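You operate a simulated robot arm through the tools that you are given. There is no shell and no other tool.

The job below is to be done with a simulated robot arm. You get a single attempt, and the scene is never put back.

## Task
Lift the media out of the strainer with the magnet, drop it in the steel mug and dry the charm.
Fine: rest the magnet on the mug and press its button; put it back; the charm from the strainer dries on the blue cloth.

It is judged by the outcome, as a careful person would: the job done as asked, and still so three seconds after it is handed in. It fails if anything else is knocked over, pushed out of place, dropped, spilled or broken. Flat cloth is picked up by pressing the open fingertips on it (5 to 10 N) and closing them slowly along it; thin cloth reads only 2 to 8 mm in the jaws.

## Robot
A 6-joint arm with a two-finger gripper, fixed in place. Base frame: the origin is at the foot of the arm, x ahead of it, y to its left, z up. Units: cm, degrees, N and s.
Its first joint turns from -166.0 to 166.0 degrees. Payload 2.45 kg.
The tool frame sits at the grasp point between the pads (the TCP): z along the fingers, y along the line on which they close. The tips reach 2 cm beyond it. Largest opening 14 cm; the body of the gripper starts 16.8 cm behind the TCP.
Orientation is that of the tool frame in the base frame, as [roll, pitch, yaw] about the fixed x, y, z axes, in that order (R = Rz(yaw) Ry(pitch) Rx(roll)). With the fingers straight down and closing along the base's y, the tool's x points along the base's -x, its y along +y and its z along -z.

## Interface
- The arm moves only by the tool move_arm. Its argument "series" is a list of rows, each a list of 3 entries, a list of its own where there are three numbers: the turn, a rotation vector about the tool's x, y, z in degrees, then the shift along the tool's x, y, z in mm, then the finger opening in mm, from 0 to 140. In form: [[[rx, ry, rz], [x, y, z], claw], ...]. A call has 1 to 20 rows; each row shifts and turns the commanded pose from where the row before left it, along the tool's axes as they then stand. Rows are played at 5 a second. More than 5 cm and 8.6 degrees between two rows, or a gripper value outside its range, and nothing of the call is played. Where a pose cannot be reached the arm comes as near as it can. A force on the tool above 90 N (or 10 N above the force at the start of the call, whichever is more), or a blocked arm, ends the call early, and 0.2 s more pass. The fingers move at their own pace (about 4.5 cm/s each) and stop on an object; they squeeze with about 36 N. The grip force told is the motor's: it shows also when the fingers shut on nothing. Time passes only in rows, and 0.2 s behind the last, so rows that do not move let the fingers close. The reply holds the time, the measured pose of the TCP, the force on the tool along the base axes, the opening and the grip force, in the units named above and with some noise, with the torque about the TCP (base axes, N m) and any sound that the robot's microphone picked up.
- Cameras (640 x 400 px; columns grow to the right, rows downward): "scene" is fixed at [4.9, -50.21, 148.48]; the picture's right is [0.55, -0.83, 0.00], its down [-0.32, -0.21, -0.92] and it looks along [0.77, 0.51, -0.38] (base axes); focal length 341 px, centre (320, 200). "wrist" rides on the gripper at [7.8, 1.1, -20.9] in the tool frame; the picture's right is [-0.14, 0.99, 0.00], its down [-0.92, -0.13, -0.37] and it looks along [-0.36, -0.05, 0.93] (tool axes); focal length 280 px, centre (320, 200). There is no depth. A picture from a camera that has moved, and an enlarged one, comes with that camera's place and axes in the base frame and with its lens.
- capture(camera): a new picture of that camera. No time passes.
- inspect(camera, box): a new picture of the part [left, top, right, bottom] of that camera's present view, enlarged. No time passes.
- hand_in(): hands the job in; it is judged then, once.

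Places have to be worked out from the pictures, the camera data and where the tool is seen. Open the gripper and draw the arm clear of the work before you hand the job in, unless the task says otherwise.

The tools are called after "Emit:" by a JSON object that holds its "api" and its "payload". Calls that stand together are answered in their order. move_arm: Moves the arm, as the interface text tells. Its arguments: {"type":"object","properties":{"series":{"type":"array"}},"required":["series"]} The other tools are called the same way: capture (camera) takes a picture; inspect (camera, box) takes an enlarged picture of a part of a camera's view; hand_in () hands the job in.

At the start:

```text
time: 0.0
eef_pos: [66.01, -26.29, 120.31]
orientation: [179.9, 0.0, 180.0]
contact_force: [-0.2, 0.3, -0.1]
ft_torque: [0.01, -0.01, 0.01]
gripper_width: 14.0
gripper_force: 0.1
```

scene: 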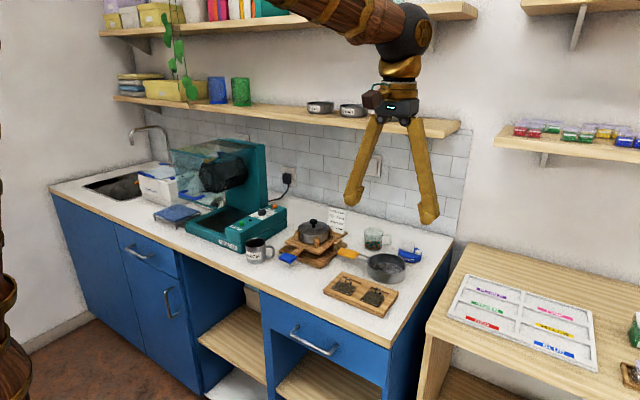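
wrist: 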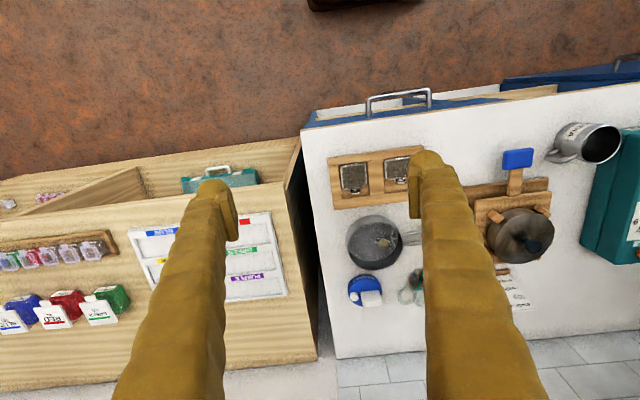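

The pictures show a counter with a mug, a strainer/pan, a glass, blue things and a tray. I take enlarged views to identify each thing.

Emit:
{"api": "inspect", "payload": {"camera": "scene", "box": [230, 190, 450, 330]}}

Emit:
{"api": "inspect", "payload": {"camera": "wrist", "box": [310, 100, 640, 320]}}

Emit:
{"api": "inspect", "payload": {"camera": "scene", "box": [130, 120, 300, 260]}}

Emit:
{"api": "inspect", "payload": {"camera": "scene", "box": [310, 200, 430, 320]}}

```text
2.86 times, centred on (340, 260) of scene
camera zoom: at [4.9, -50.21, 148.48], right [0.55, -0.83, 0.0], down [-0.32, -0.21, -0.92], along [0.77, 0.51, -0.38], focal length 975 px, centre (263, 29)
```

zoom: 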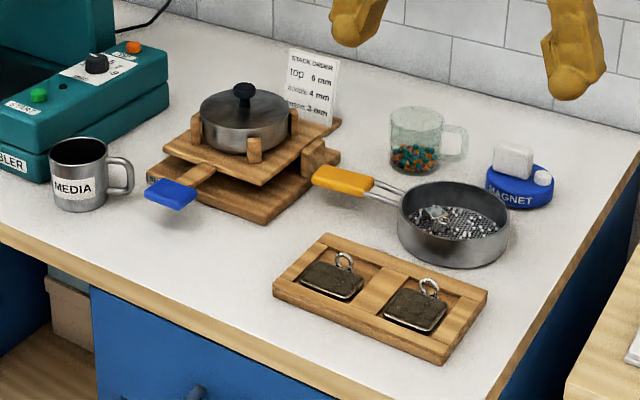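

```text
1.82 times, centred on (475, 210) of wrist
camera zoom: at [58.05, -25.19, 141.16], right [0.14, 0.99, 0.0], down [0.92, -0.13, 0.37], along [0.36, -0.05, -0.93], focal length 510 px, centre (38, 182)
```

zoom: 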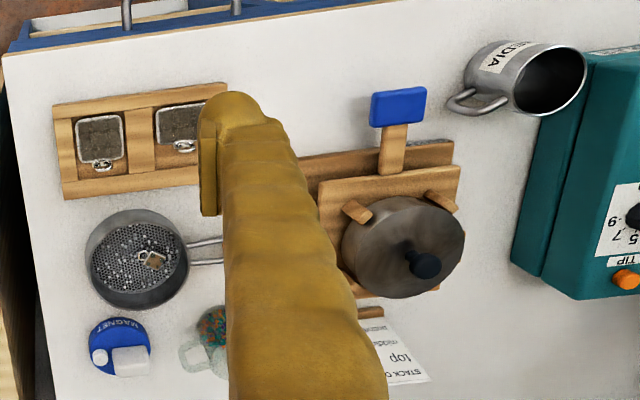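

```text
2.86 times, centred on (215, 190) of scene
camera zoom: at [4.9, -50.21, 148.48], right [0.55, -0.83, 0.0], down [-0.32, -0.21, -0.92], along [0.77, 0.51, -0.38], focal length 975 px, centre (620, 229)
```

zoom: 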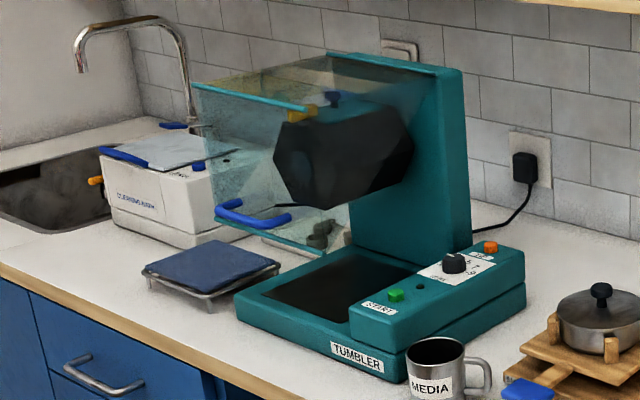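

```text
3.33 times, centred on (370, 260) of scene
camera zoom: at [4.9, -50.21, 148.48], right [0.55, -0.83, 0.0], down [-0.32, -0.21, -0.92], along [0.77, 0.51, -0.38], focal length 1138 px, centre (153, 0)
```

zoom: 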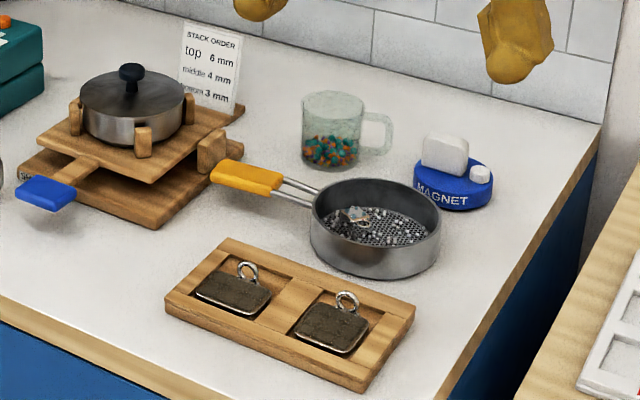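

The magnet (blue disc, white grip block and small button) stands near (103,-21), the strainer at its left front, the mug near (73,20), and the counter at z≈87. I raise nothing yet; I move the arm a little for a closer, unobstructed wrist view.

Emit:
{"api": "move_arm", "payload": {"series": [[[0, 0, 0], [-20, -40, 20], 140], [[0, 0, 0], [-20, -20, 30], 140], [[0, 0, 0], [-20, 0, 30], 140], [[0, 0, 0], [-20, 0, 20], 140]]}}

Emit:
{"api": "capture", "payload": {"camera": "wrist"}}

Emit:
{"api": "capture", "payload": {"camera": "scene"}}

```text
time: 1.0
eef_pos: [73.69, -32.5, 110.37]
orientation: [-180.0, 0.0, -179.9]
contact_force: [0.4, 0.6, 0.7]
ft_torque: [-0.01, -0.04, -0.01]
gripper_width: 14.0
gripper_force: 0.0
```

```text
taken
camera wrist: at [65.75, -31.3, 131.29], right [0.14, 0.99, 0.0], down [0.92, -0.13, 0.37], along [0.37, -0.05, -0.93], focal length 280 px, centre (320, 200)
```

wrist: 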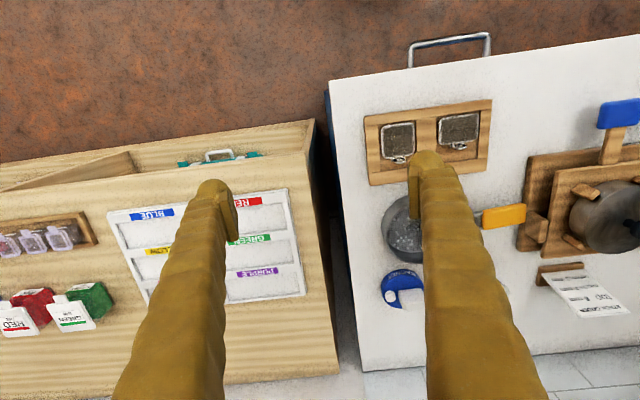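

```text
taken
```

scene: 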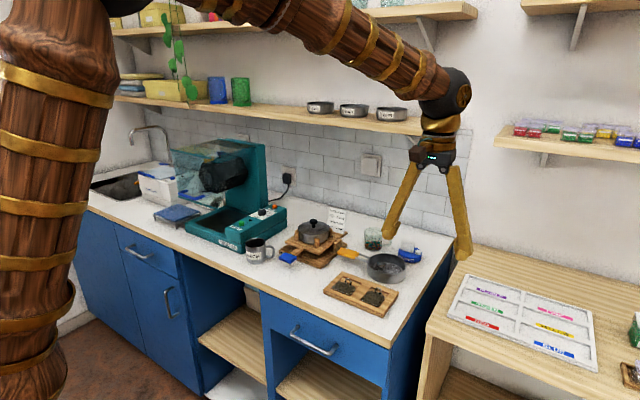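

The fingers hide the strainer, so I shift left to bring magnet and strainer between the fingers in view.

Emit:
{"api": "move_arm", "payload": {"series": [[[0, 0, 0], [-10, 40, 0], 140], [[0, 0, 0], [-10, 40, 0], 140], [[0, 0, 0], [0, 45, 0], 140], [[0, 0, 0], [0, 0, 0], 140]]}}

Emit:
{"api": "capture", "payload": {"camera": "wrist"}}

Emit:
{"api": "inspect", "payload": {"camera": "wrist", "box": [220, 180, 440, 330]}}

```text
time: 2.0
eef_pos: [76.01, -19.78, 110.6]
orientation: [-180.0, 0.0, -179.9]
contact_force: [0.4, 0.0, -0.3]
ft_torque: [0.01, 0.02, -0.02]
gripper_width: 14.01
gripper_force: 0.0
```

```text
taken
camera wrist: at [67.92, -18.72, 131.45], right [0.14, 0.99, 0.0], down [0.92, -0.13, 0.37], along [0.36, -0.05, -0.93], focal length 280 px, centre (320, 200)
```

wrist: 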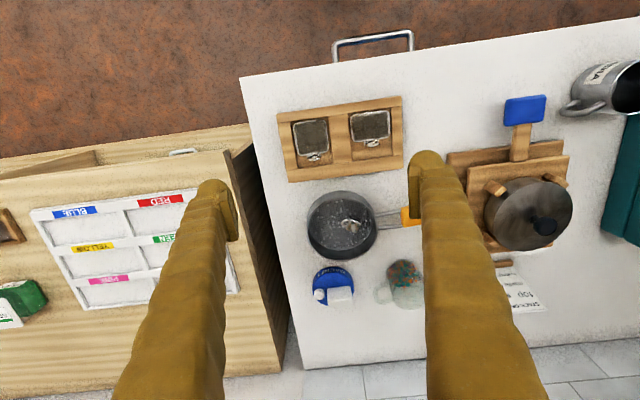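

```text
2.67 times, centred on (330, 255) of wrist
camera zoom: at [67.92, -18.72, 131.45], right [0.14, 0.99, 0.0], down [0.92, -0.13, 0.37], along [0.36, -0.05, -0.93], focal length 748 px, centre (293, 53)
```

zoom: 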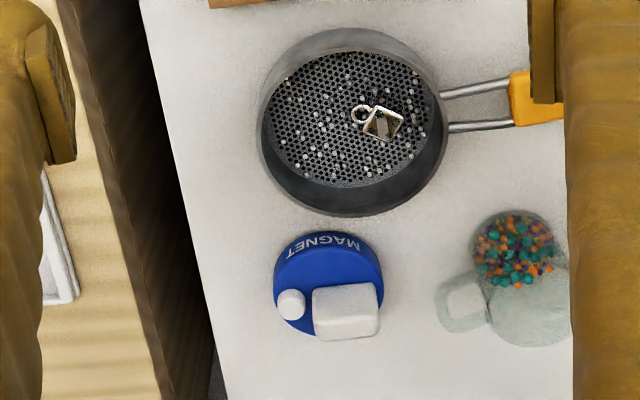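

The magnet disc is about 7.5 cm wide at about (102,-21), its grip block runs along y with the button just at its −y side; strainer is ~12 cm at about (91,-17). I move nearer with a slight outward tilt for a closer look at the block and button.

Emit:
{"api": "move_arm", "payload": {"series": [[[0, -8, 0], [-30, 0, 20], 140], [[0, -8, 0], [-30, 0, 20], 140], [[0, 0, 0], [-30, 0, 20], 140], [[0, 0, 0], [0, 0, 0], 140]]}}

Emit:
{"api": "capture", "payload": {"camera": "wrist"}}

Emit:
{"api": "capture", "payload": {"camera": "scene"}}

Emit:
{"api": "inspect", "payload": {"camera": "wrist", "box": [250, 150, 410, 250]}}

```text
time: 3.0
eef_pos: [85.85, -19.75, 106.29]
orientation: [180.0, 16.0, -180.0]
contact_force: [-0.6, -0.5, -0.9]
ft_torque: [-0.01, -0.02, -0.03]
gripper_width: 13.99
gripper_force: 0.0
```

```text
taken
camera wrist: at [72.43, -18.71, 124.09], right [0.13, 0.99, 0.04], down [0.78, -0.13, 0.61], along [0.61, -0.05, -0.79], focal length 280 px, centre (320, 200)
```

wrist: 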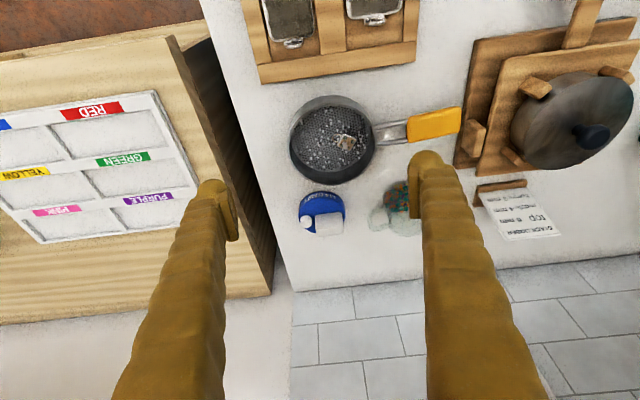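

```text
taken
```

scene: 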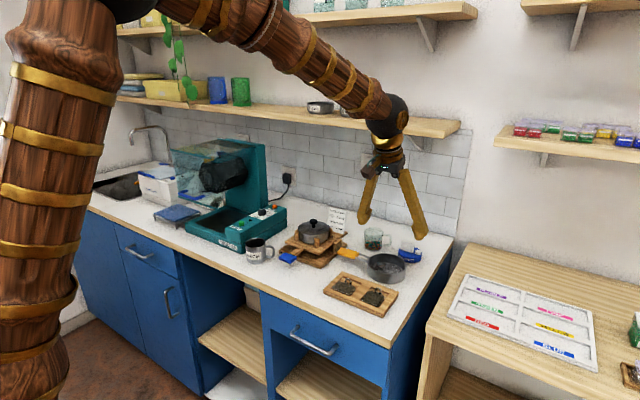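

```text
4.00 times, centred on (330, 200) of wrist
camera zoom: at [72.43, -18.71, 124.09], right [0.13, 0.99, 0.04], down [0.78, -0.13, 0.61], along [0.61, -0.05, -0.79], focal length 1122 px, centre (280, 200)
```

zoom: 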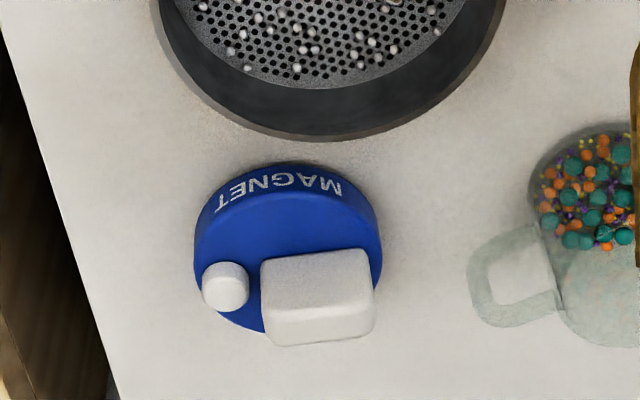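

The magnet is now seen closer. I zoom in hard on it from the fixed camera to work out block and button heights.

Emit:
{"api": "inspect", "payload": {"camera": "scene", "box": [385, 235, 435, 270]}}

Emit:
{"api": "inspect", "payload": {"camera": "scene", "box": [235, 225, 285, 270]}}

Emit:
{"api": "inspect", "payload": {"camera": "scene", "box": [350, 240, 420, 290]}}

Emit:
{"api": "inspect", "payload": {"camera": "wrist", "box": [280, 90, 390, 190]}}

```text
11.43 times, centred on (410, 252) of scene
camera zoom: at [4.9, -50.21, 148.48], right [0.55, -0.83, 0.0], down [-0.32, -0.21, -0.92], along [0.77, 0.51, -0.38], focal length 3901 px, centre (-709, -400)
```

zoom: 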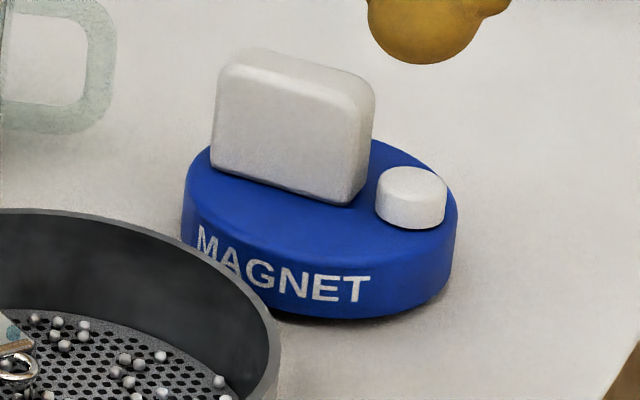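

```text
8.89 times, centred on (260, 248) of scene
camera zoom: at [4.9, -50.21, 148.48], right [0.55, -0.83, 0.0], down [-0.32, -0.21, -0.92], along [0.77, 0.51, -0.38], focal length 3034 px, centre (853, -222)
```

zoom: 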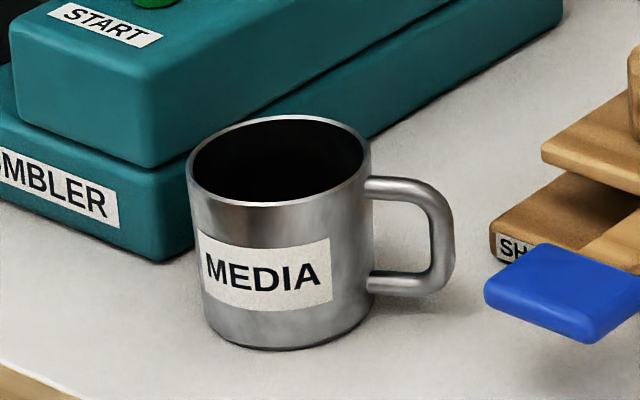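

```text
8.00 times, centred on (385, 265) of scene
camera zoom: at [4.9, -50.21, 148.48], right [0.55, -0.83, 0.0], down [-0.32, -0.21, -0.92], along [0.77, 0.51, -0.38], focal length 2731 px, centre (-200, -320)
```

zoom: 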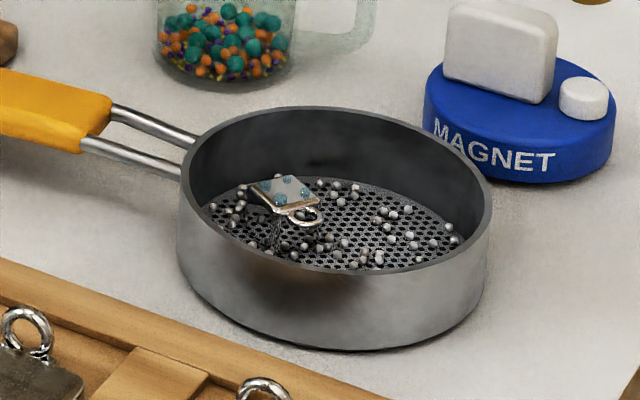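

```text
4.00 times, centred on (335, 140) of wrist
camera zoom: at [72.43, -18.71, 124.09], right [0.13, 0.99, 0.04], down [0.78, -0.13, 0.61], along [0.61, -0.05, -0.79], focal length 1122 px, centre (260, 440)
```

zoom: 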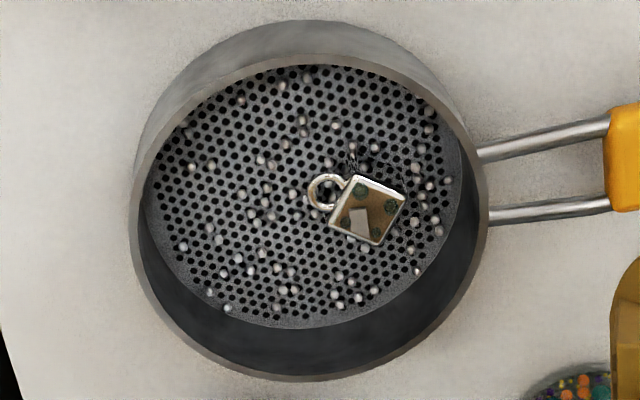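

The block is about 4.6×2×2.8 cm lined up with y, at (103.4,-19.8), with the button just beyond its −y end and ~1.1 cm tall; so I will grip the upper block along y with an outward tilt of 24°. I go to a hover pose behind and above it, fingers pre-opened to 6 cm.

Emit:
{"api": "move_arm", "payload": {"series": [[[0, -8, 0], [0, 0, 0], 60], [[0, 0, 0], [-24, 0, 31], 60], [[0, 0, 0], [-24, 0, 31], 60], [[0, 0, 0], [-24, 0, 31], 60], [[0, 0, 0], [-24, 0, 31], 60], [[0, 0, 0], [0, 0, 0], 60], [[0, 0, 0], [0, 0, 0], 60]]}}

Emit:
{"api": "capture", "payload": {"camera": "wrist"}}

Emit:
{"api": "capture", "payload": {"camera": "scene"}}

Emit:
{"api": "inspect", "payload": {"camera": "scene", "box": [375, 200, 445, 270]}}

```text
time: 4.6
eef_pos: [99.39, -19.92, 98.32]
orientation: [-180.0, 24.0, 180.0]
contact_force: [-0.7, -0.1, -0.3]
ft_torque: [0.02, -0.02, -0.03]
gripper_width: 6.01
gripper_force: 0.1
```

```text
taken
camera wrist: at [83.67, -18.81, 114.17], right [0.13, 0.99, 0.06], down [0.69, -0.13, 0.71], along [0.71, -0.05, -0.7], focal length 280 px, centre (320, 200)
```

wrist: 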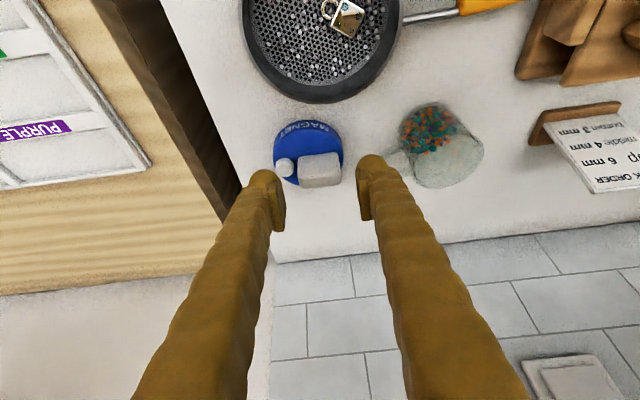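

```text
taken
```

scene: 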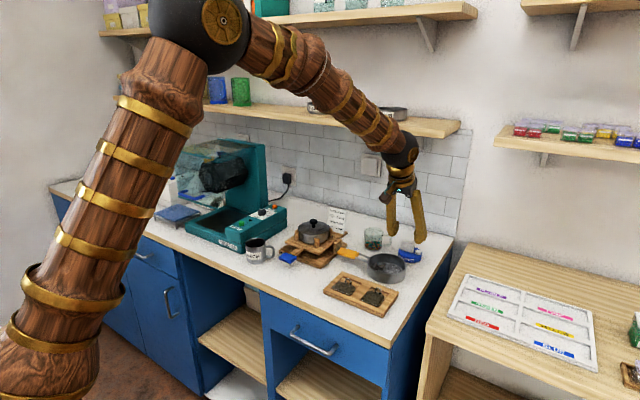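

```text
5.71 times, centred on (410, 235) of scene
camera zoom: at [4.9, -50.21, 148.48], right [0.55, -0.83, 0.0], down [-0.32, -0.21, -0.92], along [0.77, 0.51, -0.38], focal length 1950 px, centre (-194, 0)
```

zoom: 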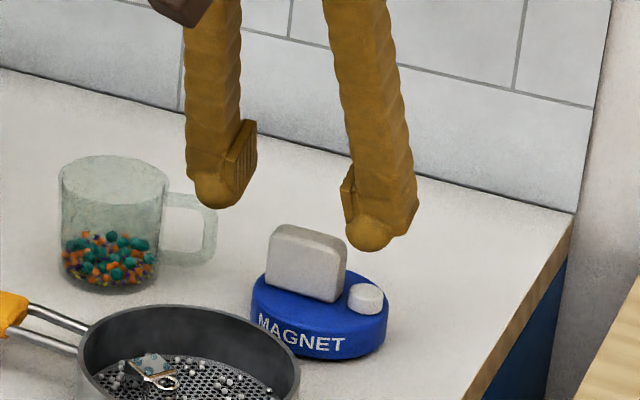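

The fingers now hover behind and above the block. I zoom the wrist view to refine the block's position relative to the fingers.

Emit:
{"api": "inspect", "payload": {"camera": "wrist", "box": [240, 110, 400, 210]}}

```text
4.00 times, centred on (320, 160) of wrist
camera zoom: at [83.67, -18.81, 114.17], right [0.13, 0.99, 0.06], down [0.69, -0.13, 0.71], along [0.71, -0.05, -0.7], focal length 1122 px, centre (320, 360)
```

zoom: 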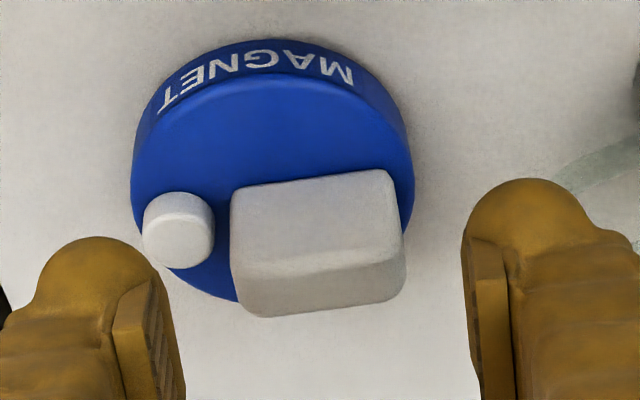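

Triangulating gives the block top at about (103.2,-20.0,92.4), button top ≈90.4, disc top ≈89.3. I advance along the tool axis, stopping about 1.5 cm short, to check against the picture.

Emit:
{"api": "move_arm", "payload": {"series": [[[0, 0, 0], [-6, -1, 15], 60], [[0, 0, 0], [-5, 0, 15], 60], [[0, 0, 0], [0, 0, 17], 60], [[0, 0, 0], [0, 0, 0], 60]]}}

Emit:
{"api": "inspect", "payload": {"camera": "scene", "box": [385, 220, 435, 270]}}

Emit:
{"api": "inspect", "payload": {"camera": "wrist", "box": [240, 110, 400, 210]}}

```text
time: 5.6
eef_pos: [102.52, -19.72, 94.44]
orientation: [180.0, 23.9, -180.0]
contact_force: [0.4, -0.4, 1.3]
ft_torque: [0.0, 0.02, 0.01]
gripper_width: 6.03
gripper_force: 0.0
```

```text
8.00 times, centred on (410, 245) of scene
camera zoom: at [4.9, -50.21, 148.48], right [0.55, -0.83, 0.0], down [-0.32, -0.21, -0.92], along [0.77, 0.51, -0.38], focal length 2731 px, centre (-400, -160)
```

zoom: 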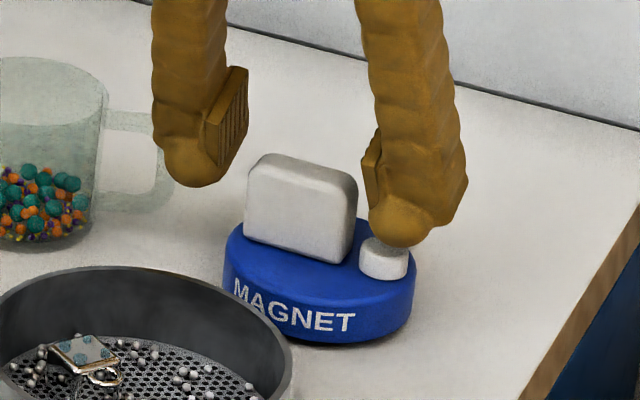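

```text
4.00 times, centred on (320, 160) of wrist
camera zoom: at [86.76, -18.7, 110.2], right [0.13, 0.99, 0.06], down [0.69, -0.13, 0.71], along [0.71, -0.05, -0.7], focal length 1122 px, centre (320, 360)
```

zoom: 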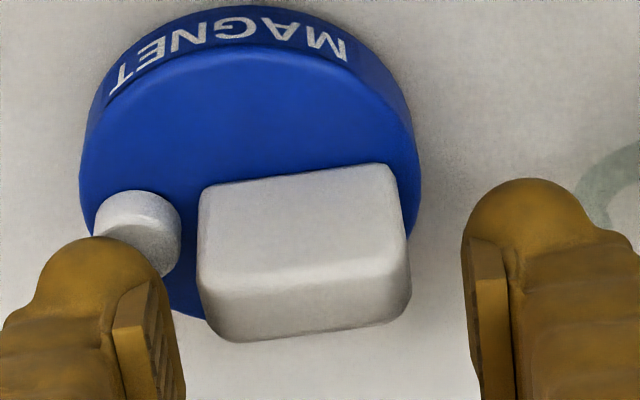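

Fingers line up with the block (block about 1–2 mm to −y). I go the last 1.4 cm slowly with that correction, watching the force.

Emit:
{"api": "move_arm", "payload": {"series": [[[0, 0, 0], [-3, -1.5, 5], 60], [[0, 0, 0], [0, 0, 5], 60], [[0, 0, 0], [0, 0, 4], 60], [[0, 0, 0], [0, 0, 0], 60]]}}

Emit:
{"api": "inspect", "payload": {"camera": "scene", "box": [385, 220, 435, 270]}}

Emit:
{"api": "inspect", "payload": {"camera": "wrist", "box": [240, 110, 400, 210]}}

```text
time: 6.6
eef_pos: [103.37, -20.01, 93.3]
orientation: [179.9, 24.1, -179.9]
contact_force: [0.3, -0.2, 0.5]
ft_torque: [-0.03, -0.02, 0.02]
gripper_width: 6.03
gripper_force: 0.3
heard: click
```

```text
8.00 times, centred on (410, 245) of scene
camera zoom: at [4.9, -50.21, 148.48], right [0.55, -0.83, 0.0], down [-0.32, -0.21, -0.92], along [0.77, 0.51, -0.38], focal length 2731 px, centre (-400, -160)
```

zoom: 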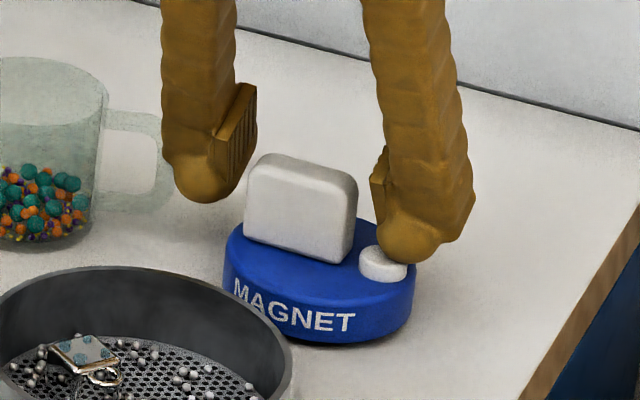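

```text
4.00 times, centred on (320, 160) of wrist
camera zoom: at [87.54, -18.87, 109.12], right [0.13, 0.99, 0.06], down [0.69, -0.13, 0.71], along [0.71, -0.05, -0.7], focal length 1122 px, centre (320, 360)
```

zoom: 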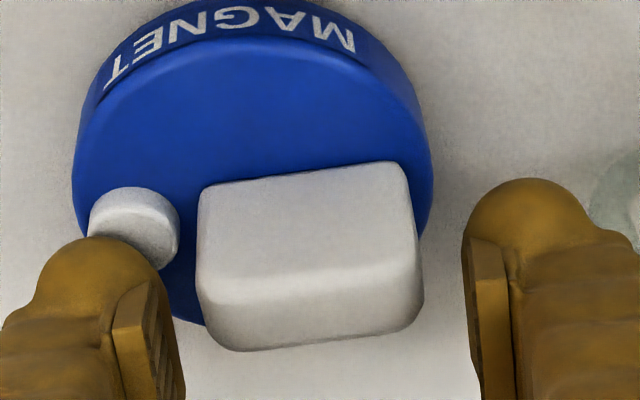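

A click: the −y fingertip has pushed the button down by about 3 mm, so I am slightly too low. I back off 6 mm straight up (pads still cover about 1 cm of the block) and look again.

Emit:
{"api": "move_arm", "payload": {"series": [[[0, 0, 0], [-2.4, -1, -5.5], 60], [[0, 0, 0], [0, 0, 0], 60]]}}

Emit:
{"api": "inspect", "payload": {"camera": "scene", "box": [385, 220, 435, 270]}}

Emit:
{"api": "inspect", "payload": {"camera": "wrist", "box": [240, 110, 400, 210]}}

```text
time: 7.2
eef_pos: [103.33, -20.06, 93.63]
orientation: [-180.0, 23.9, -180.0]
contact_force: [-0.1, 0.3, -0.2]
ft_torque: [-0.02, 0.01, 0.0]
gripper_width: 6.0
gripper_force: 0.0
```

```text
8.00 times, centred on (410, 245) of scene
camera zoom: at [4.9, -50.21, 148.48], right [0.55, -0.83, 0.0], down [-0.32, -0.21, -0.92], along [0.77, 0.51, -0.38], focal length 2731 px, centre (-400, -160)
```

zoom: 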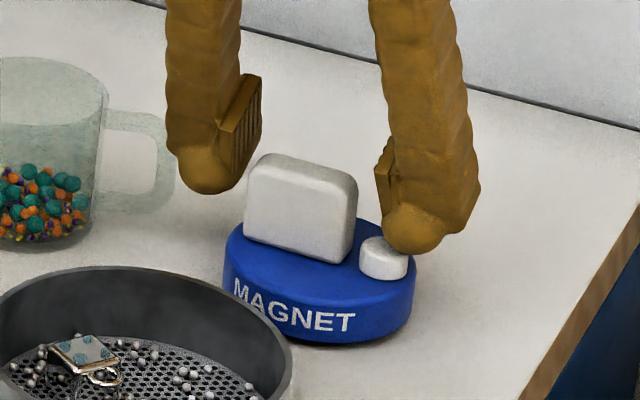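

```text
4.00 times, centred on (320, 160) of wrist
camera zoom: at [87.53, -19.04, 109.6], right [0.13, 0.99, 0.06], down [0.69, -0.13, 0.71], along [0.71, -0.05, -0.7], focal length 1122 px, centre (320, 360)
```

zoom: 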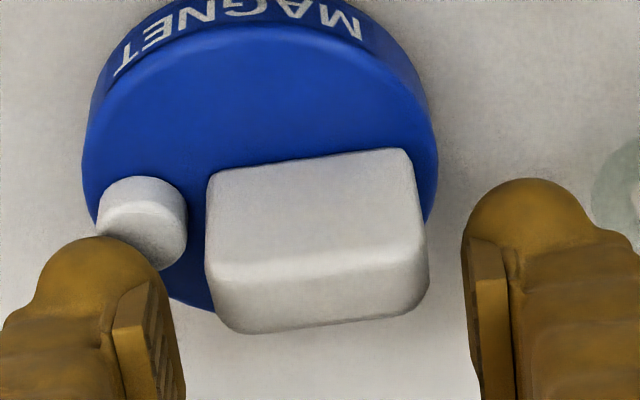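

The button popped back up, but at this 24° tilt the pads only hold the block's top front corner. I back off a little and test a smaller tilt, which would let the pads reach deeper without touching the button.

Emit:
{"api": "move_arm", "payload": {"series": [[[0, 0, 0], [0, 0, -30], 60], [[0, 8, 0], [0, 0, 0], 60], [[0, 0, 0], [0, 0, 0], 60], [[0, 0, 0], [0, 0, 0], 60]]}}

```text
time: 8.2
eef_pos: [102.14, -20.22, 96.53]
orientation: [179.9, 16.0, 179.9]
contact_force: [-0.5, -0.1, 0.7]
ft_torque: [0.01, -0.04, 0.01]
gripper_width: 6.01
gripper_force: 0.1
```

Tilt 16° is held at r≈104. I test a further 8° less.

Emit:
{"api": "move_arm", "payload": {"series": [[[0, 8, 0], [0, 0, 0], 60], [[0, 0, 0], [-10, 0, 0], 60], [[0, 0, 0], [0, 0, 0], 60], [[0, 0, 0], [0, 0, 0], 60]]}}

Emit:
{"api": "capture", "payload": {"camera": "scene"}}

```text
time: 9.2
eef_pos: [103.0, -20.11, 96.67]
orientation: [-180.0, 8.1, 179.9]
contact_force: [0.4, -0.1, 0.9]
ft_torque: [-0.02, 0.0, -0.01]
gripper_width: 6.02
gripper_force: 0.1
```

```text
taken
```

scene: 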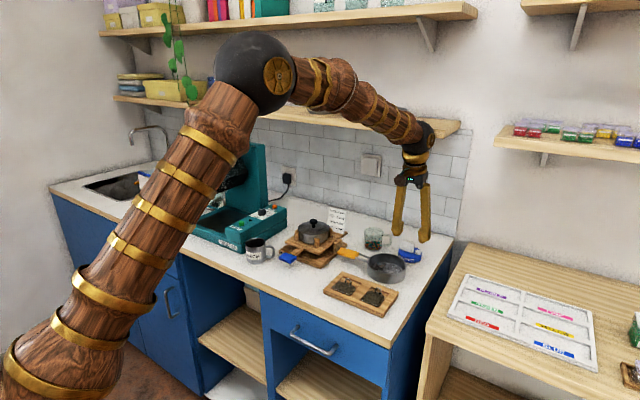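

Tilt 8° is reachable here. The shelf is close to the wrist, so I check that clearance and the fingers in enlarged views.

Emit:
{"api": "inspect", "payload": {"camera": "scene", "box": [350, 90, 480, 190]}}

Emit:
{"api": "inspect", "payload": {"camera": "wrist", "box": [240, 110, 400, 210]}}

Emit:
{"api": "inspect", "payload": {"camera": "scene", "box": [385, 220, 435, 270]}}

```text
4.00 times, centred on (415, 140) of scene
camera zoom: at [4.9, -50.21, 148.48], right [0.55, -0.83, 0.0], down [-0.32, -0.21, -0.92], along [0.77, 0.51, -0.38], focal length 1365 px, centre (-60, 440)
```

zoom: 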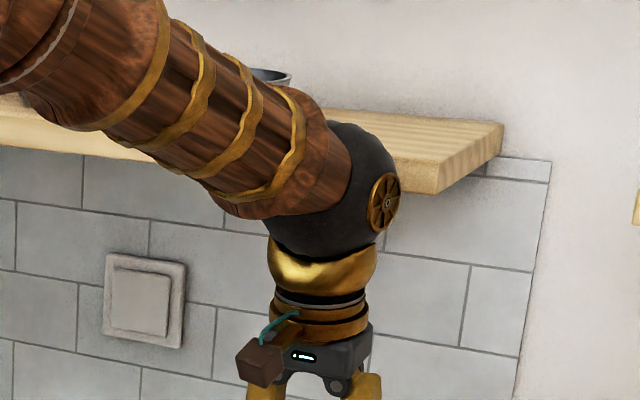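

```text
4.00 times, centred on (320, 160) of wrist
camera zoom: at [92.28, -19.04, 116.23], right [0.14, 0.99, 0.02], down [0.86, -0.13, 0.49], along [0.49, -0.05, -0.87], focal length 1122 px, centre (320, 360)
```

zoom: 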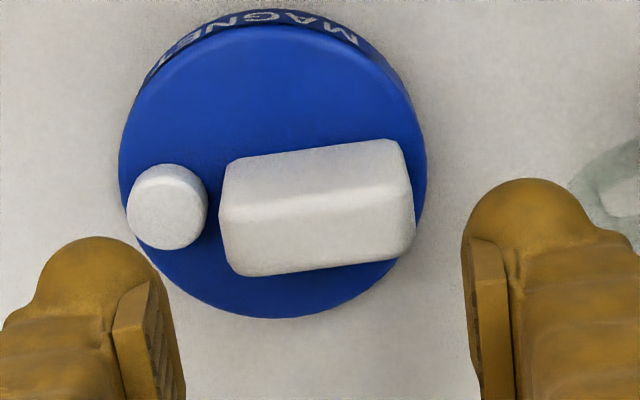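

```text
8.00 times, centred on (410, 245) of scene
camera zoom: at [4.9, -50.21, 148.48], right [0.55, -0.83, 0.0], down [-0.32, -0.21, -0.92], along [0.77, 0.51, -0.38], focal length 2731 px, centre (-400, -160)
```

zoom: 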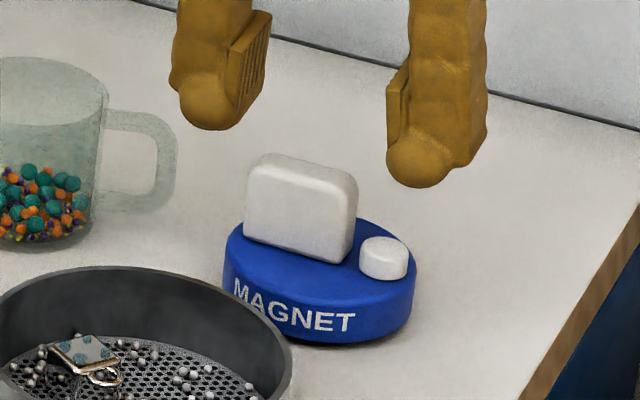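

The block is square to the fingers, clearance to the shelf is a couple of cm and grows as I lower. I lower 3.3 cm to put the fingertips just above the button level around the block.

Emit:
{"api": "move_arm", "payload": {"series": [[[0, 0, 0], [3, 1, 15], 60], [[0, 0, 0], [0, 0, 12], 60], [[0, 0, 0], [0, 0, 6], 60], [[0, 0, 0], [0, 0, 0], 60]]}}

Emit:
{"api": "inspect", "payload": {"camera": "wrist", "box": [240, 110, 400, 210]}}

Emit:
{"api": "inspect", "payload": {"camera": "scene", "box": [385, 220, 435, 270]}}

```text
time: 10.2
eef_pos: [103.21, -19.89, 93.61]
orientation: [180.0, 8.0, 180.0]
contact_force: [0.4, 0.0, 0.1]
ft_torque: [0.02, 0.0, -0.01]
gripper_width: 6.01
gripper_force: 0.0
```

```text
4.00 times, centred on (320, 160) of wrist
camera zoom: at [92.41, -18.83, 113.08], right [0.14, 0.99, 0.02], down [0.86, -0.13, 0.49], along [0.49, -0.05, -0.87], focal length 1122 px, centre (320, 360)
```

zoom: 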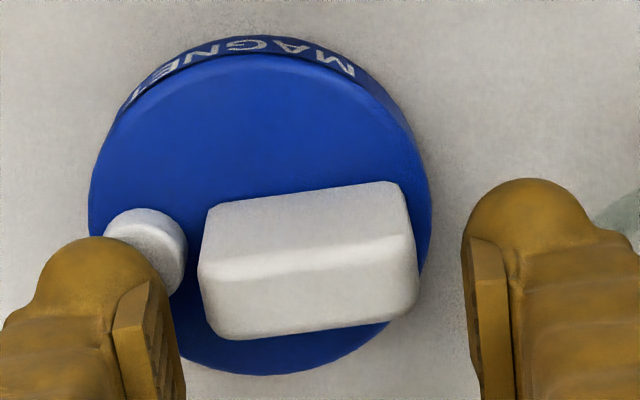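

```text
8.00 times, centred on (410, 245) of scene
camera zoom: at [4.9, -50.21, 148.48], right [0.55, -0.83, 0.0], down [-0.32, -0.21, -0.92], along [0.77, 0.51, -0.38], focal length 2731 px, centre (-400, -160)
```

zoom: 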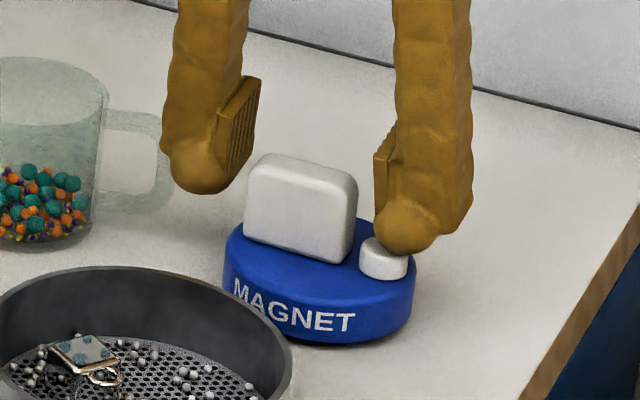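

The button is still up and the pads straddle the upper block. I close the fingers.

Emit:
{"api": "move_arm", "payload": {"series": [[[0, 0, 0], [0, 0, 0], 50], [[0, 0, 0], [0, 0, 0], 44], [[0, 0, 0], [0, 0, 0], 35], [[0, 0, 0], [0, 0, 0], 30], [[0, 0, 0], [0, 0, 0], 30]]}}

Emit:
{"api": "inspect", "payload": {"camera": "wrist", "box": [240, 110, 400, 210]}}

Emit:
{"api": "inspect", "payload": {"camera": "scene", "box": [385, 220, 435, 270]}}

```text
time: 11.4
eef_pos: [103.26, -19.84, 93.64]
orientation: [180.0, 8.0, 180.0]
contact_force: [0.4, -1.2, 0.9]
ft_torque: [0.01, -0.05, -0.02]
gripper_width: 4.16
gripper_force: 35.5
```

```text
4.00 times, centred on (320, 160) of wrist
camera zoom: at [92.41, -18.83, 113.08], right [0.14, 0.99, 0.02], down [0.86, -0.13, 0.49], along [0.49, -0.05, -0.87], focal length 1122 px, centre (320, 360)
```

zoom: 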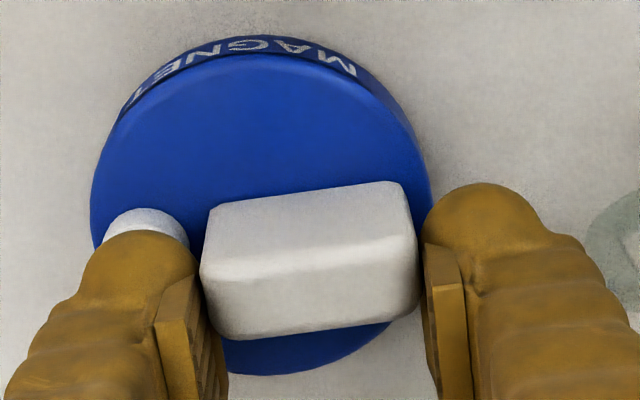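

```text
8.00 times, centred on (410, 245) of scene
camera zoom: at [4.9, -50.21, 148.48], right [0.55, -0.83, 0.0], down [-0.32, -0.21, -0.92], along [0.77, 0.51, -0.38], focal length 2731 px, centre (-400, -160)
```

zoom: 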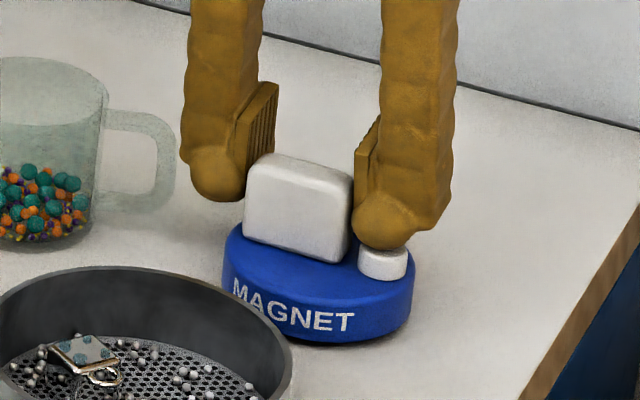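

Gripped at 4.2 cm with 35 N and the button still up. I lift straight up 2 cm slowly and check the hold.

Emit:
{"api": "move_arm", "payload": {"series": [[[0, 0, 0], [-0.7, 0, -5], 30], [[0, 0, 0], [-0.7, 0, -5], 30], [[0, 0, 0], [-1.4, 0, -10], 30], [[0, 0, 0], [0, 0, 0], 30]]}}

Emit:
{"api": "inspect", "payload": {"camera": "wrist", "box": [240, 110, 400, 210]}}

Emit:
{"api": "inspect", "payload": {"camera": "scene", "box": [385, 220, 435, 270]}}

```text
time: 12.4
eef_pos: [103.13, -19.94, 95.5]
orientation: [-180.0, 8.0, 180.0]
contact_force: [-0.7, -0.1, -2.3]
ft_torque: [-0.01, -0.04, 0.0]
gripper_width: 4.19
gripper_force: 36.1
```

```text
4.00 times, centred on (320, 160) of wrist
camera zoom: at [92.4, -18.85, 114.97], right [0.14, 0.99, 0.02], down [0.86, -0.13, 0.49], along [0.49, -0.05, -0.87], focal length 1122 px, centre (320, 360)
```

zoom: 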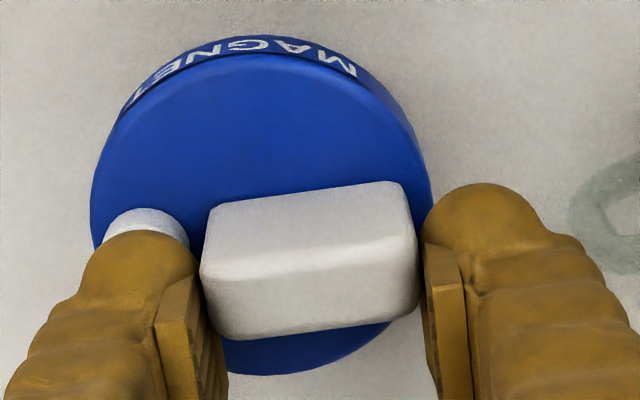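

```text
8.00 times, centred on (410, 245) of scene
camera zoom: at [4.9, -50.21, 148.48], right [0.55, -0.83, 0.0], down [-0.32, -0.21, -0.92], along [0.77, 0.51, -0.38], focal length 2731 px, centre (-400, -160)
```

zoom: 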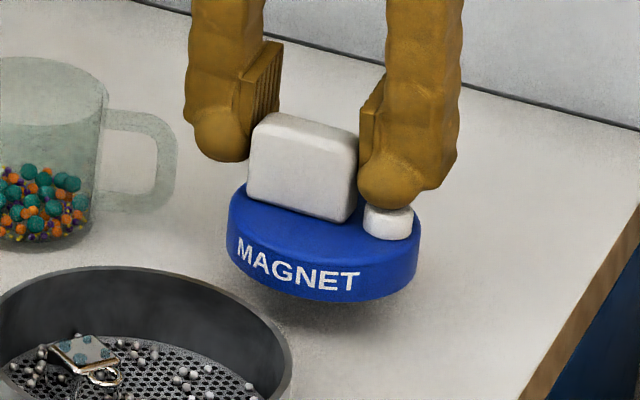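

The magnet is held level and firmly (about 2.5 N). I raise it 4 cm more and carry it above the strainer, whose centre I put at about (89.4,-18.1).

Emit:
{"api": "move_arm", "payload": {"series": [[[0, 0, 0], [-2.8, 0, -19.8], 30], [[0, 0, 0], [-2.8, 0, -19.8], 30], [[0, 0, 0], [25.4, 6, -3.6], 30], [[0, 0, 0], [25.4, 6, -3.6], 30], [[0, 0, 0], [25.4, 6, -3.6], 30], [[0, 0, 0], [25.4, 6, -3.6], 30], [[0, 0, 0], [25.4, 6, -3.6], 30], [[0, 0, 0], [0, 0, 0], 30]]}}

Emit:
{"api": "capture", "payload": {"camera": "wrist"}}

Emit:
{"api": "inspect", "payload": {"camera": "scene", "box": [345, 210, 425, 290]}}

```text
time: 14.2
eef_pos: [90.32, -16.89, 99.52]
orientation: [179.9, 8.0, 180.0]
contact_force: [-0.5, -0.3, -1.4]
ft_torque: [0.01, -0.01, 0.02]
gripper_width: 4.18
gripper_force: 35.6
```

```text
taken
camera wrist: at [79.58, -15.89, 119.05], right [0.14, 0.99, 0.02], down [0.86, -0.13, 0.49], along [0.49, -0.05, -0.87], focal length 280 px, centre (320, 200)
```

wrist: 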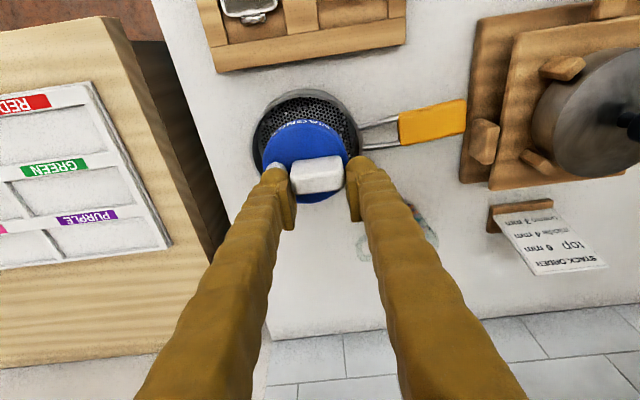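

```text
5.00 times, centred on (385, 250) of scene
camera zoom: at [4.9, -50.21, 148.48], right [0.55, -0.83, 0.0], down [-0.32, -0.21, -0.92], along [0.77, 0.51, -0.38], focal length 1707 px, centre (-5, -50)
```

zoom: 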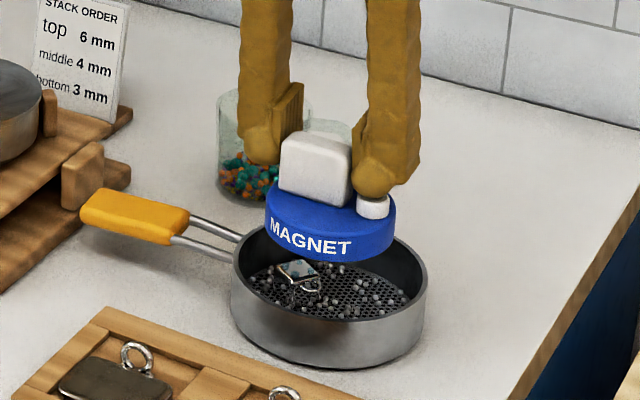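

The magnet is centred over the strainer. I lower it 3 cm slowly, watching force, then look at the beads.

Emit:
{"api": "move_arm", "payload": {"series": [[[0, 0, 0], [1.4, 0, 9.9], 30], [[0, 0, 0], [1.4, 0, 9.9], 30], [[0, 0, 0], [0.7, 0, 5], 30], [[0, 0, 0], [0.7, 0, 5], 30], [[0, 0, 0], [0, 0, 0], 30]]}}

Emit:
{"api": "inspect", "payload": {"camera": "scene", "box": [345, 220, 425, 290]}}

Emit:
{"api": "inspect", "payload": {"camera": "wrist", "box": [230, 70, 390, 220]}}

```text
time: 15.4
eef_pos: [90.38, -16.95, 96.35]
orientation: [180.0, 8.0, 180.0]
contact_force: [1.2, -0.2, -2.5]
ft_torque: [-0.01, -0.04, -0.02]
gripper_width: 4.15
gripper_force: 35.4
```

```text
5.71 times, centred on (385, 255) of scene
camera zoom: at [4.9, -50.21, 148.48], right [0.55, -0.83, 0.0], down [-0.32, -0.21, -0.92], along [0.77, 0.51, -0.38], focal length 1950 px, centre (-51, -114)
```

zoom: 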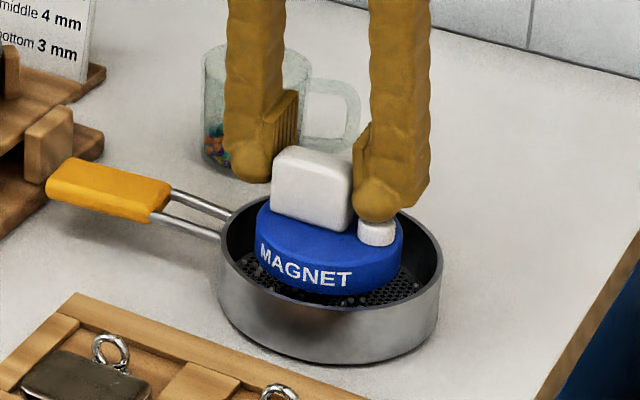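

```text
2.67 times, centred on (310, 145) of wrist
camera zoom: at [79.61, -15.94, 115.91], right [0.14, 0.99, 0.02], down [0.86, -0.13, 0.49], along [0.49, -0.05, -0.87], focal length 748 px, centre (347, 347)
```

zoom: 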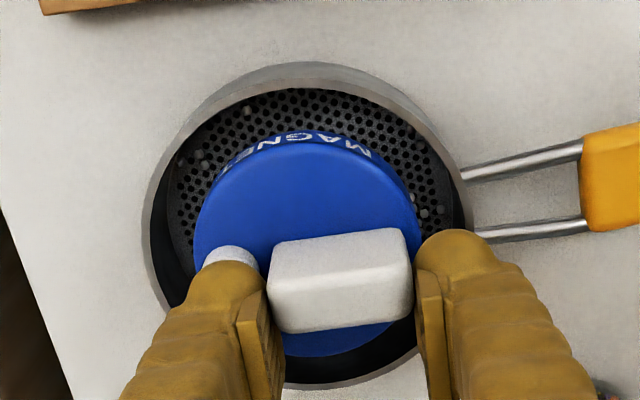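

The disc is inside the rim and no contact yet; few beads remain visible in the outer ring. I lower 8 mm further in small steps, watching force.

Emit:
{"api": "move_arm", "payload": {"series": [[[0, 0, 0], [0.4, 0, 3], 30], [[0, 0, 0], [0.4, 0, 3], 30], [[0, 0, 0], [0.3, 0, 2], 30], [[0, 0, 0], [0, 0, 0], 30]]}}

Emit:
{"api": "inspect", "payload": {"camera": "scene", "box": [355, 235, 415, 285]}}

Emit:
{"api": "inspect", "payload": {"camera": "wrist", "box": [250, 70, 370, 180]}}

```text
time: 16.4
eef_pos: [90.52, -17.0, 95.69]
orientation: [179.9, 8.2, 180.0]
contact_force: [4.4, -2.1, 31.9]
ft_torque: [0.02, 0.1, 0.03]
gripper_width: 4.19
gripper_force: 35.9
heard: click
```

```text
8.00 times, centred on (385, 260) of scene
camera zoom: at [4.9, -50.21, 148.48], right [0.55, -0.83, 0.0], down [-0.32, -0.21, -0.92], along [0.77, 0.51, -0.38], focal length 2731 px, centre (-200, -280)
```

zoom: 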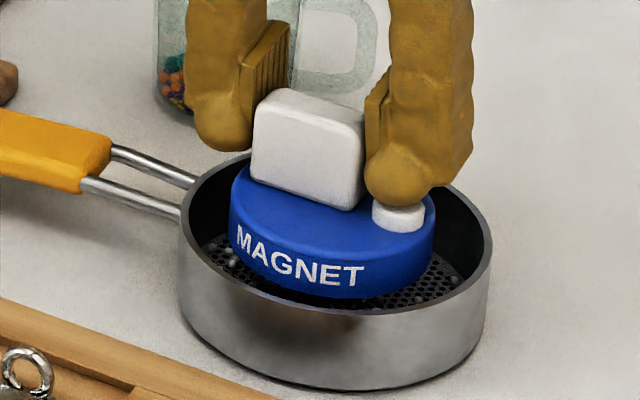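

```text
3.64 times, centred on (310, 125) of wrist
camera zoom: at [79.6, -15.95, 115.24], right [0.14, 0.99, 0.02], down [0.86, -0.13, 0.49], along [0.49, -0.05, -0.87], focal length 1020 px, centre (356, 473)
```

zoom: 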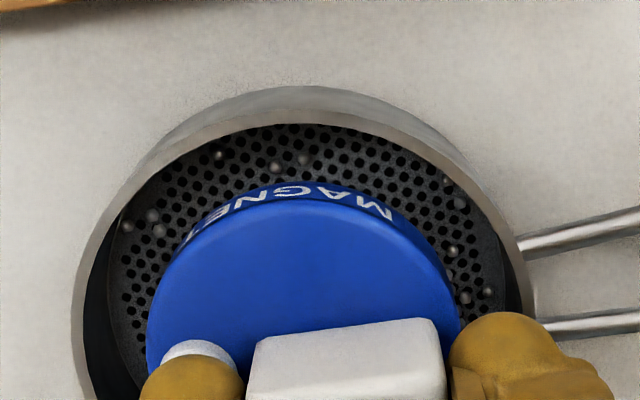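

Force jumped to 32 N: the magnet is pressing on the charm/beads, and a click means the grip slipped a little so the finger touched the button. I back up at once by 5 mm and look.

Emit:
{"api": "move_arm", "payload": {"series": [[[0, 0, 0], [-0.7, 0, -5], 30], [[0, 0, 0], [0, 0, 0], 30]]}}

Emit:
{"api": "inspect", "payload": {"camera": "scene", "box": [355, 235, 415, 285]}}

Emit:
{"api": "inspect", "payload": {"camera": "wrist", "box": [250, 70, 370, 180]}}

```text
time: 17.0
eef_pos: [90.26, -17.01, 96.05]
orientation: [-180.0, 7.9, 179.9]
contact_force: [-0.6, -0.4, -2.1]
ft_torque: [0.03, -0.03, 0.01]
gripper_width: 4.18
gripper_force: 35.8
```

```text
8.00 times, centred on (385, 260) of scene
camera zoom: at [4.9, -50.21, 148.48], right [0.55, -0.83, 0.0], down [-0.32, -0.21, -0.92], along [0.77, 0.51, -0.38], focal length 2731 px, centre (-200, -280)
```

zoom: 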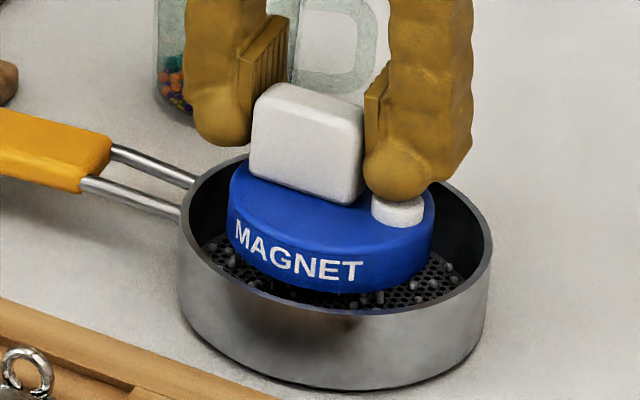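

```text
3.64 times, centred on (310, 125) of wrist
camera zoom: at [79.5, -15.98, 115.59], right [0.14, 0.99, 0.02], down [0.86, -0.13, 0.49], along [0.49, -0.05, -0.87], focal length 1020 px, centre (356, 473)
```

zoom: 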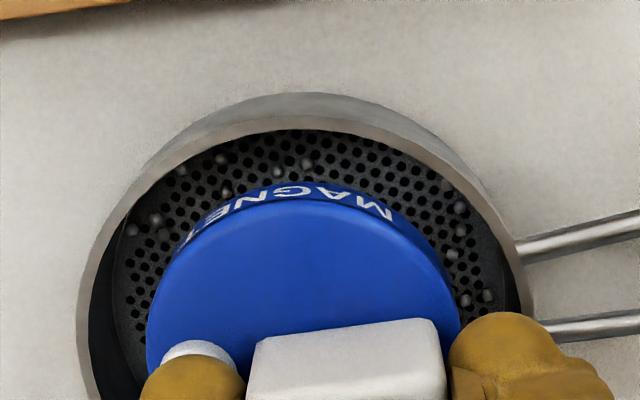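

Contact is gone. I raise the magnet clear of the rim to see what remains in the strainer and how the magnet sits in the grip.

Emit:
{"api": "move_arm", "payload": {"series": [[[0, 0, 0], [-1.4, 0, -10], 30], [[0, 0, 0], [-2.8, 0, -20], 30], [[0, 0, 0], [-2.8, 0, -20], 30], [[0, 0, 0], [0, 0, 0], 30]]}}

Emit:
{"api": "inspect", "payload": {"camera": "scene", "box": [355, 210, 415, 285]}}

Emit:
{"api": "inspect", "payload": {"camera": "wrist", "box": [240, 80, 370, 210]}}

```text
time: 18.0
eef_pos: [90.38, -17.01, 100.97]
orientation: [180.0, 8.1, 179.9]
contact_force: [-0.4, 0.8, -2.5]
ft_torque: [0.02, -0.02, -0.01]
gripper_width: 4.18
gripper_force: 36.2
```

```text
5.33 times, centred on (385, 248) of scene
camera zoom: at [4.9, -50.21, 148.48], right [0.55, -0.83, 0.0], down [-0.32, -0.21, -0.92], along [0.77, 0.51, -0.38], focal length 1820 px, centre (-27, -53)
```

zoom: 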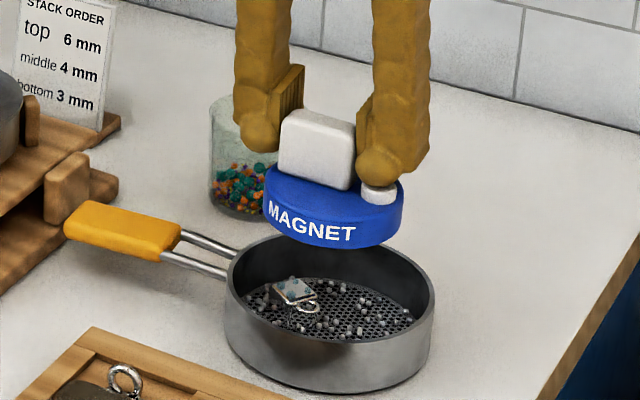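

```text
3.08 times, centred on (305, 145) of wrist
camera zoom: at [79.56, -15.89, 120.55], right [0.14, 0.99, 0.02], down [0.86, -0.13, 0.49], along [0.49, -0.05, -0.87], focal length 863 px, centre (366, 369)
```

zoom: 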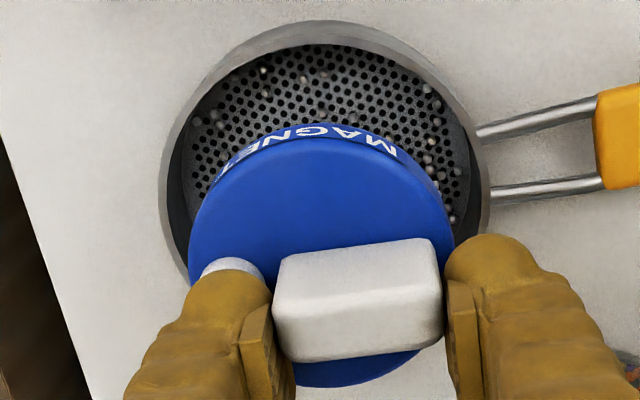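

Many beads are still on the mesh; the button press probably released them. I zoom in to see charm, beads and button gap.

Emit:
{"api": "inspect", "payload": {"camera": "scene", "box": [362, 255, 412, 285]}}

Emit:
{"api": "inspect", "payload": {"camera": "scene", "box": [370, 222, 410, 262]}}

```text
12.80 times, centred on (387, 270) of scene
camera zoom: at [4.9, -50.21, 148.48], right [0.55, -0.83, 0.0], down [-0.32, -0.21, -0.92], along [0.77, 0.51, -0.38], focal length 4369 px, centre (-538, -696)
```

zoom: 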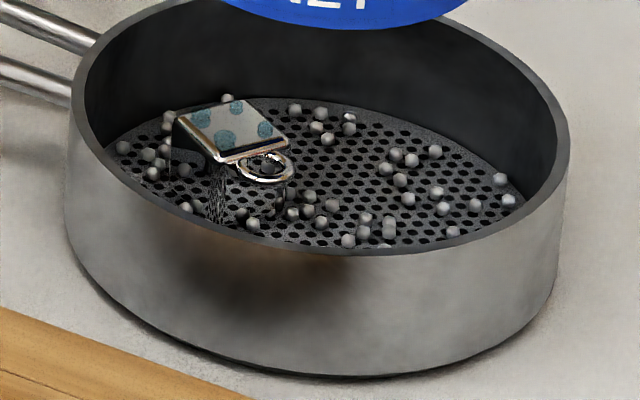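

```text
10.00 times, centred on (390, 242) of scene
camera zoom: at [4.9, -50.21, 148.48], right [0.55, -0.83, 0.0], down [-0.32, -0.21, -0.92], along [0.77, 0.51, -0.38], focal length 3413 px, centre (-380, -220)
```

zoom: 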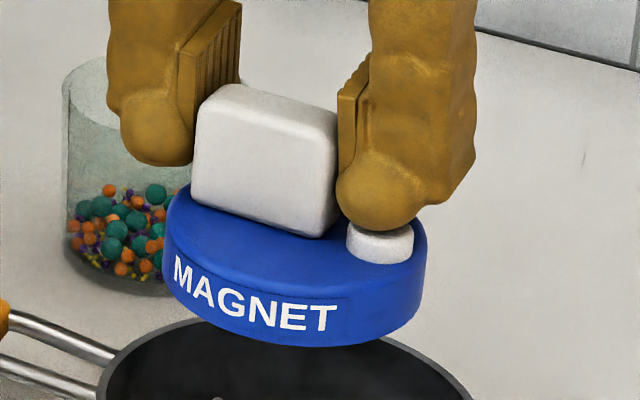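

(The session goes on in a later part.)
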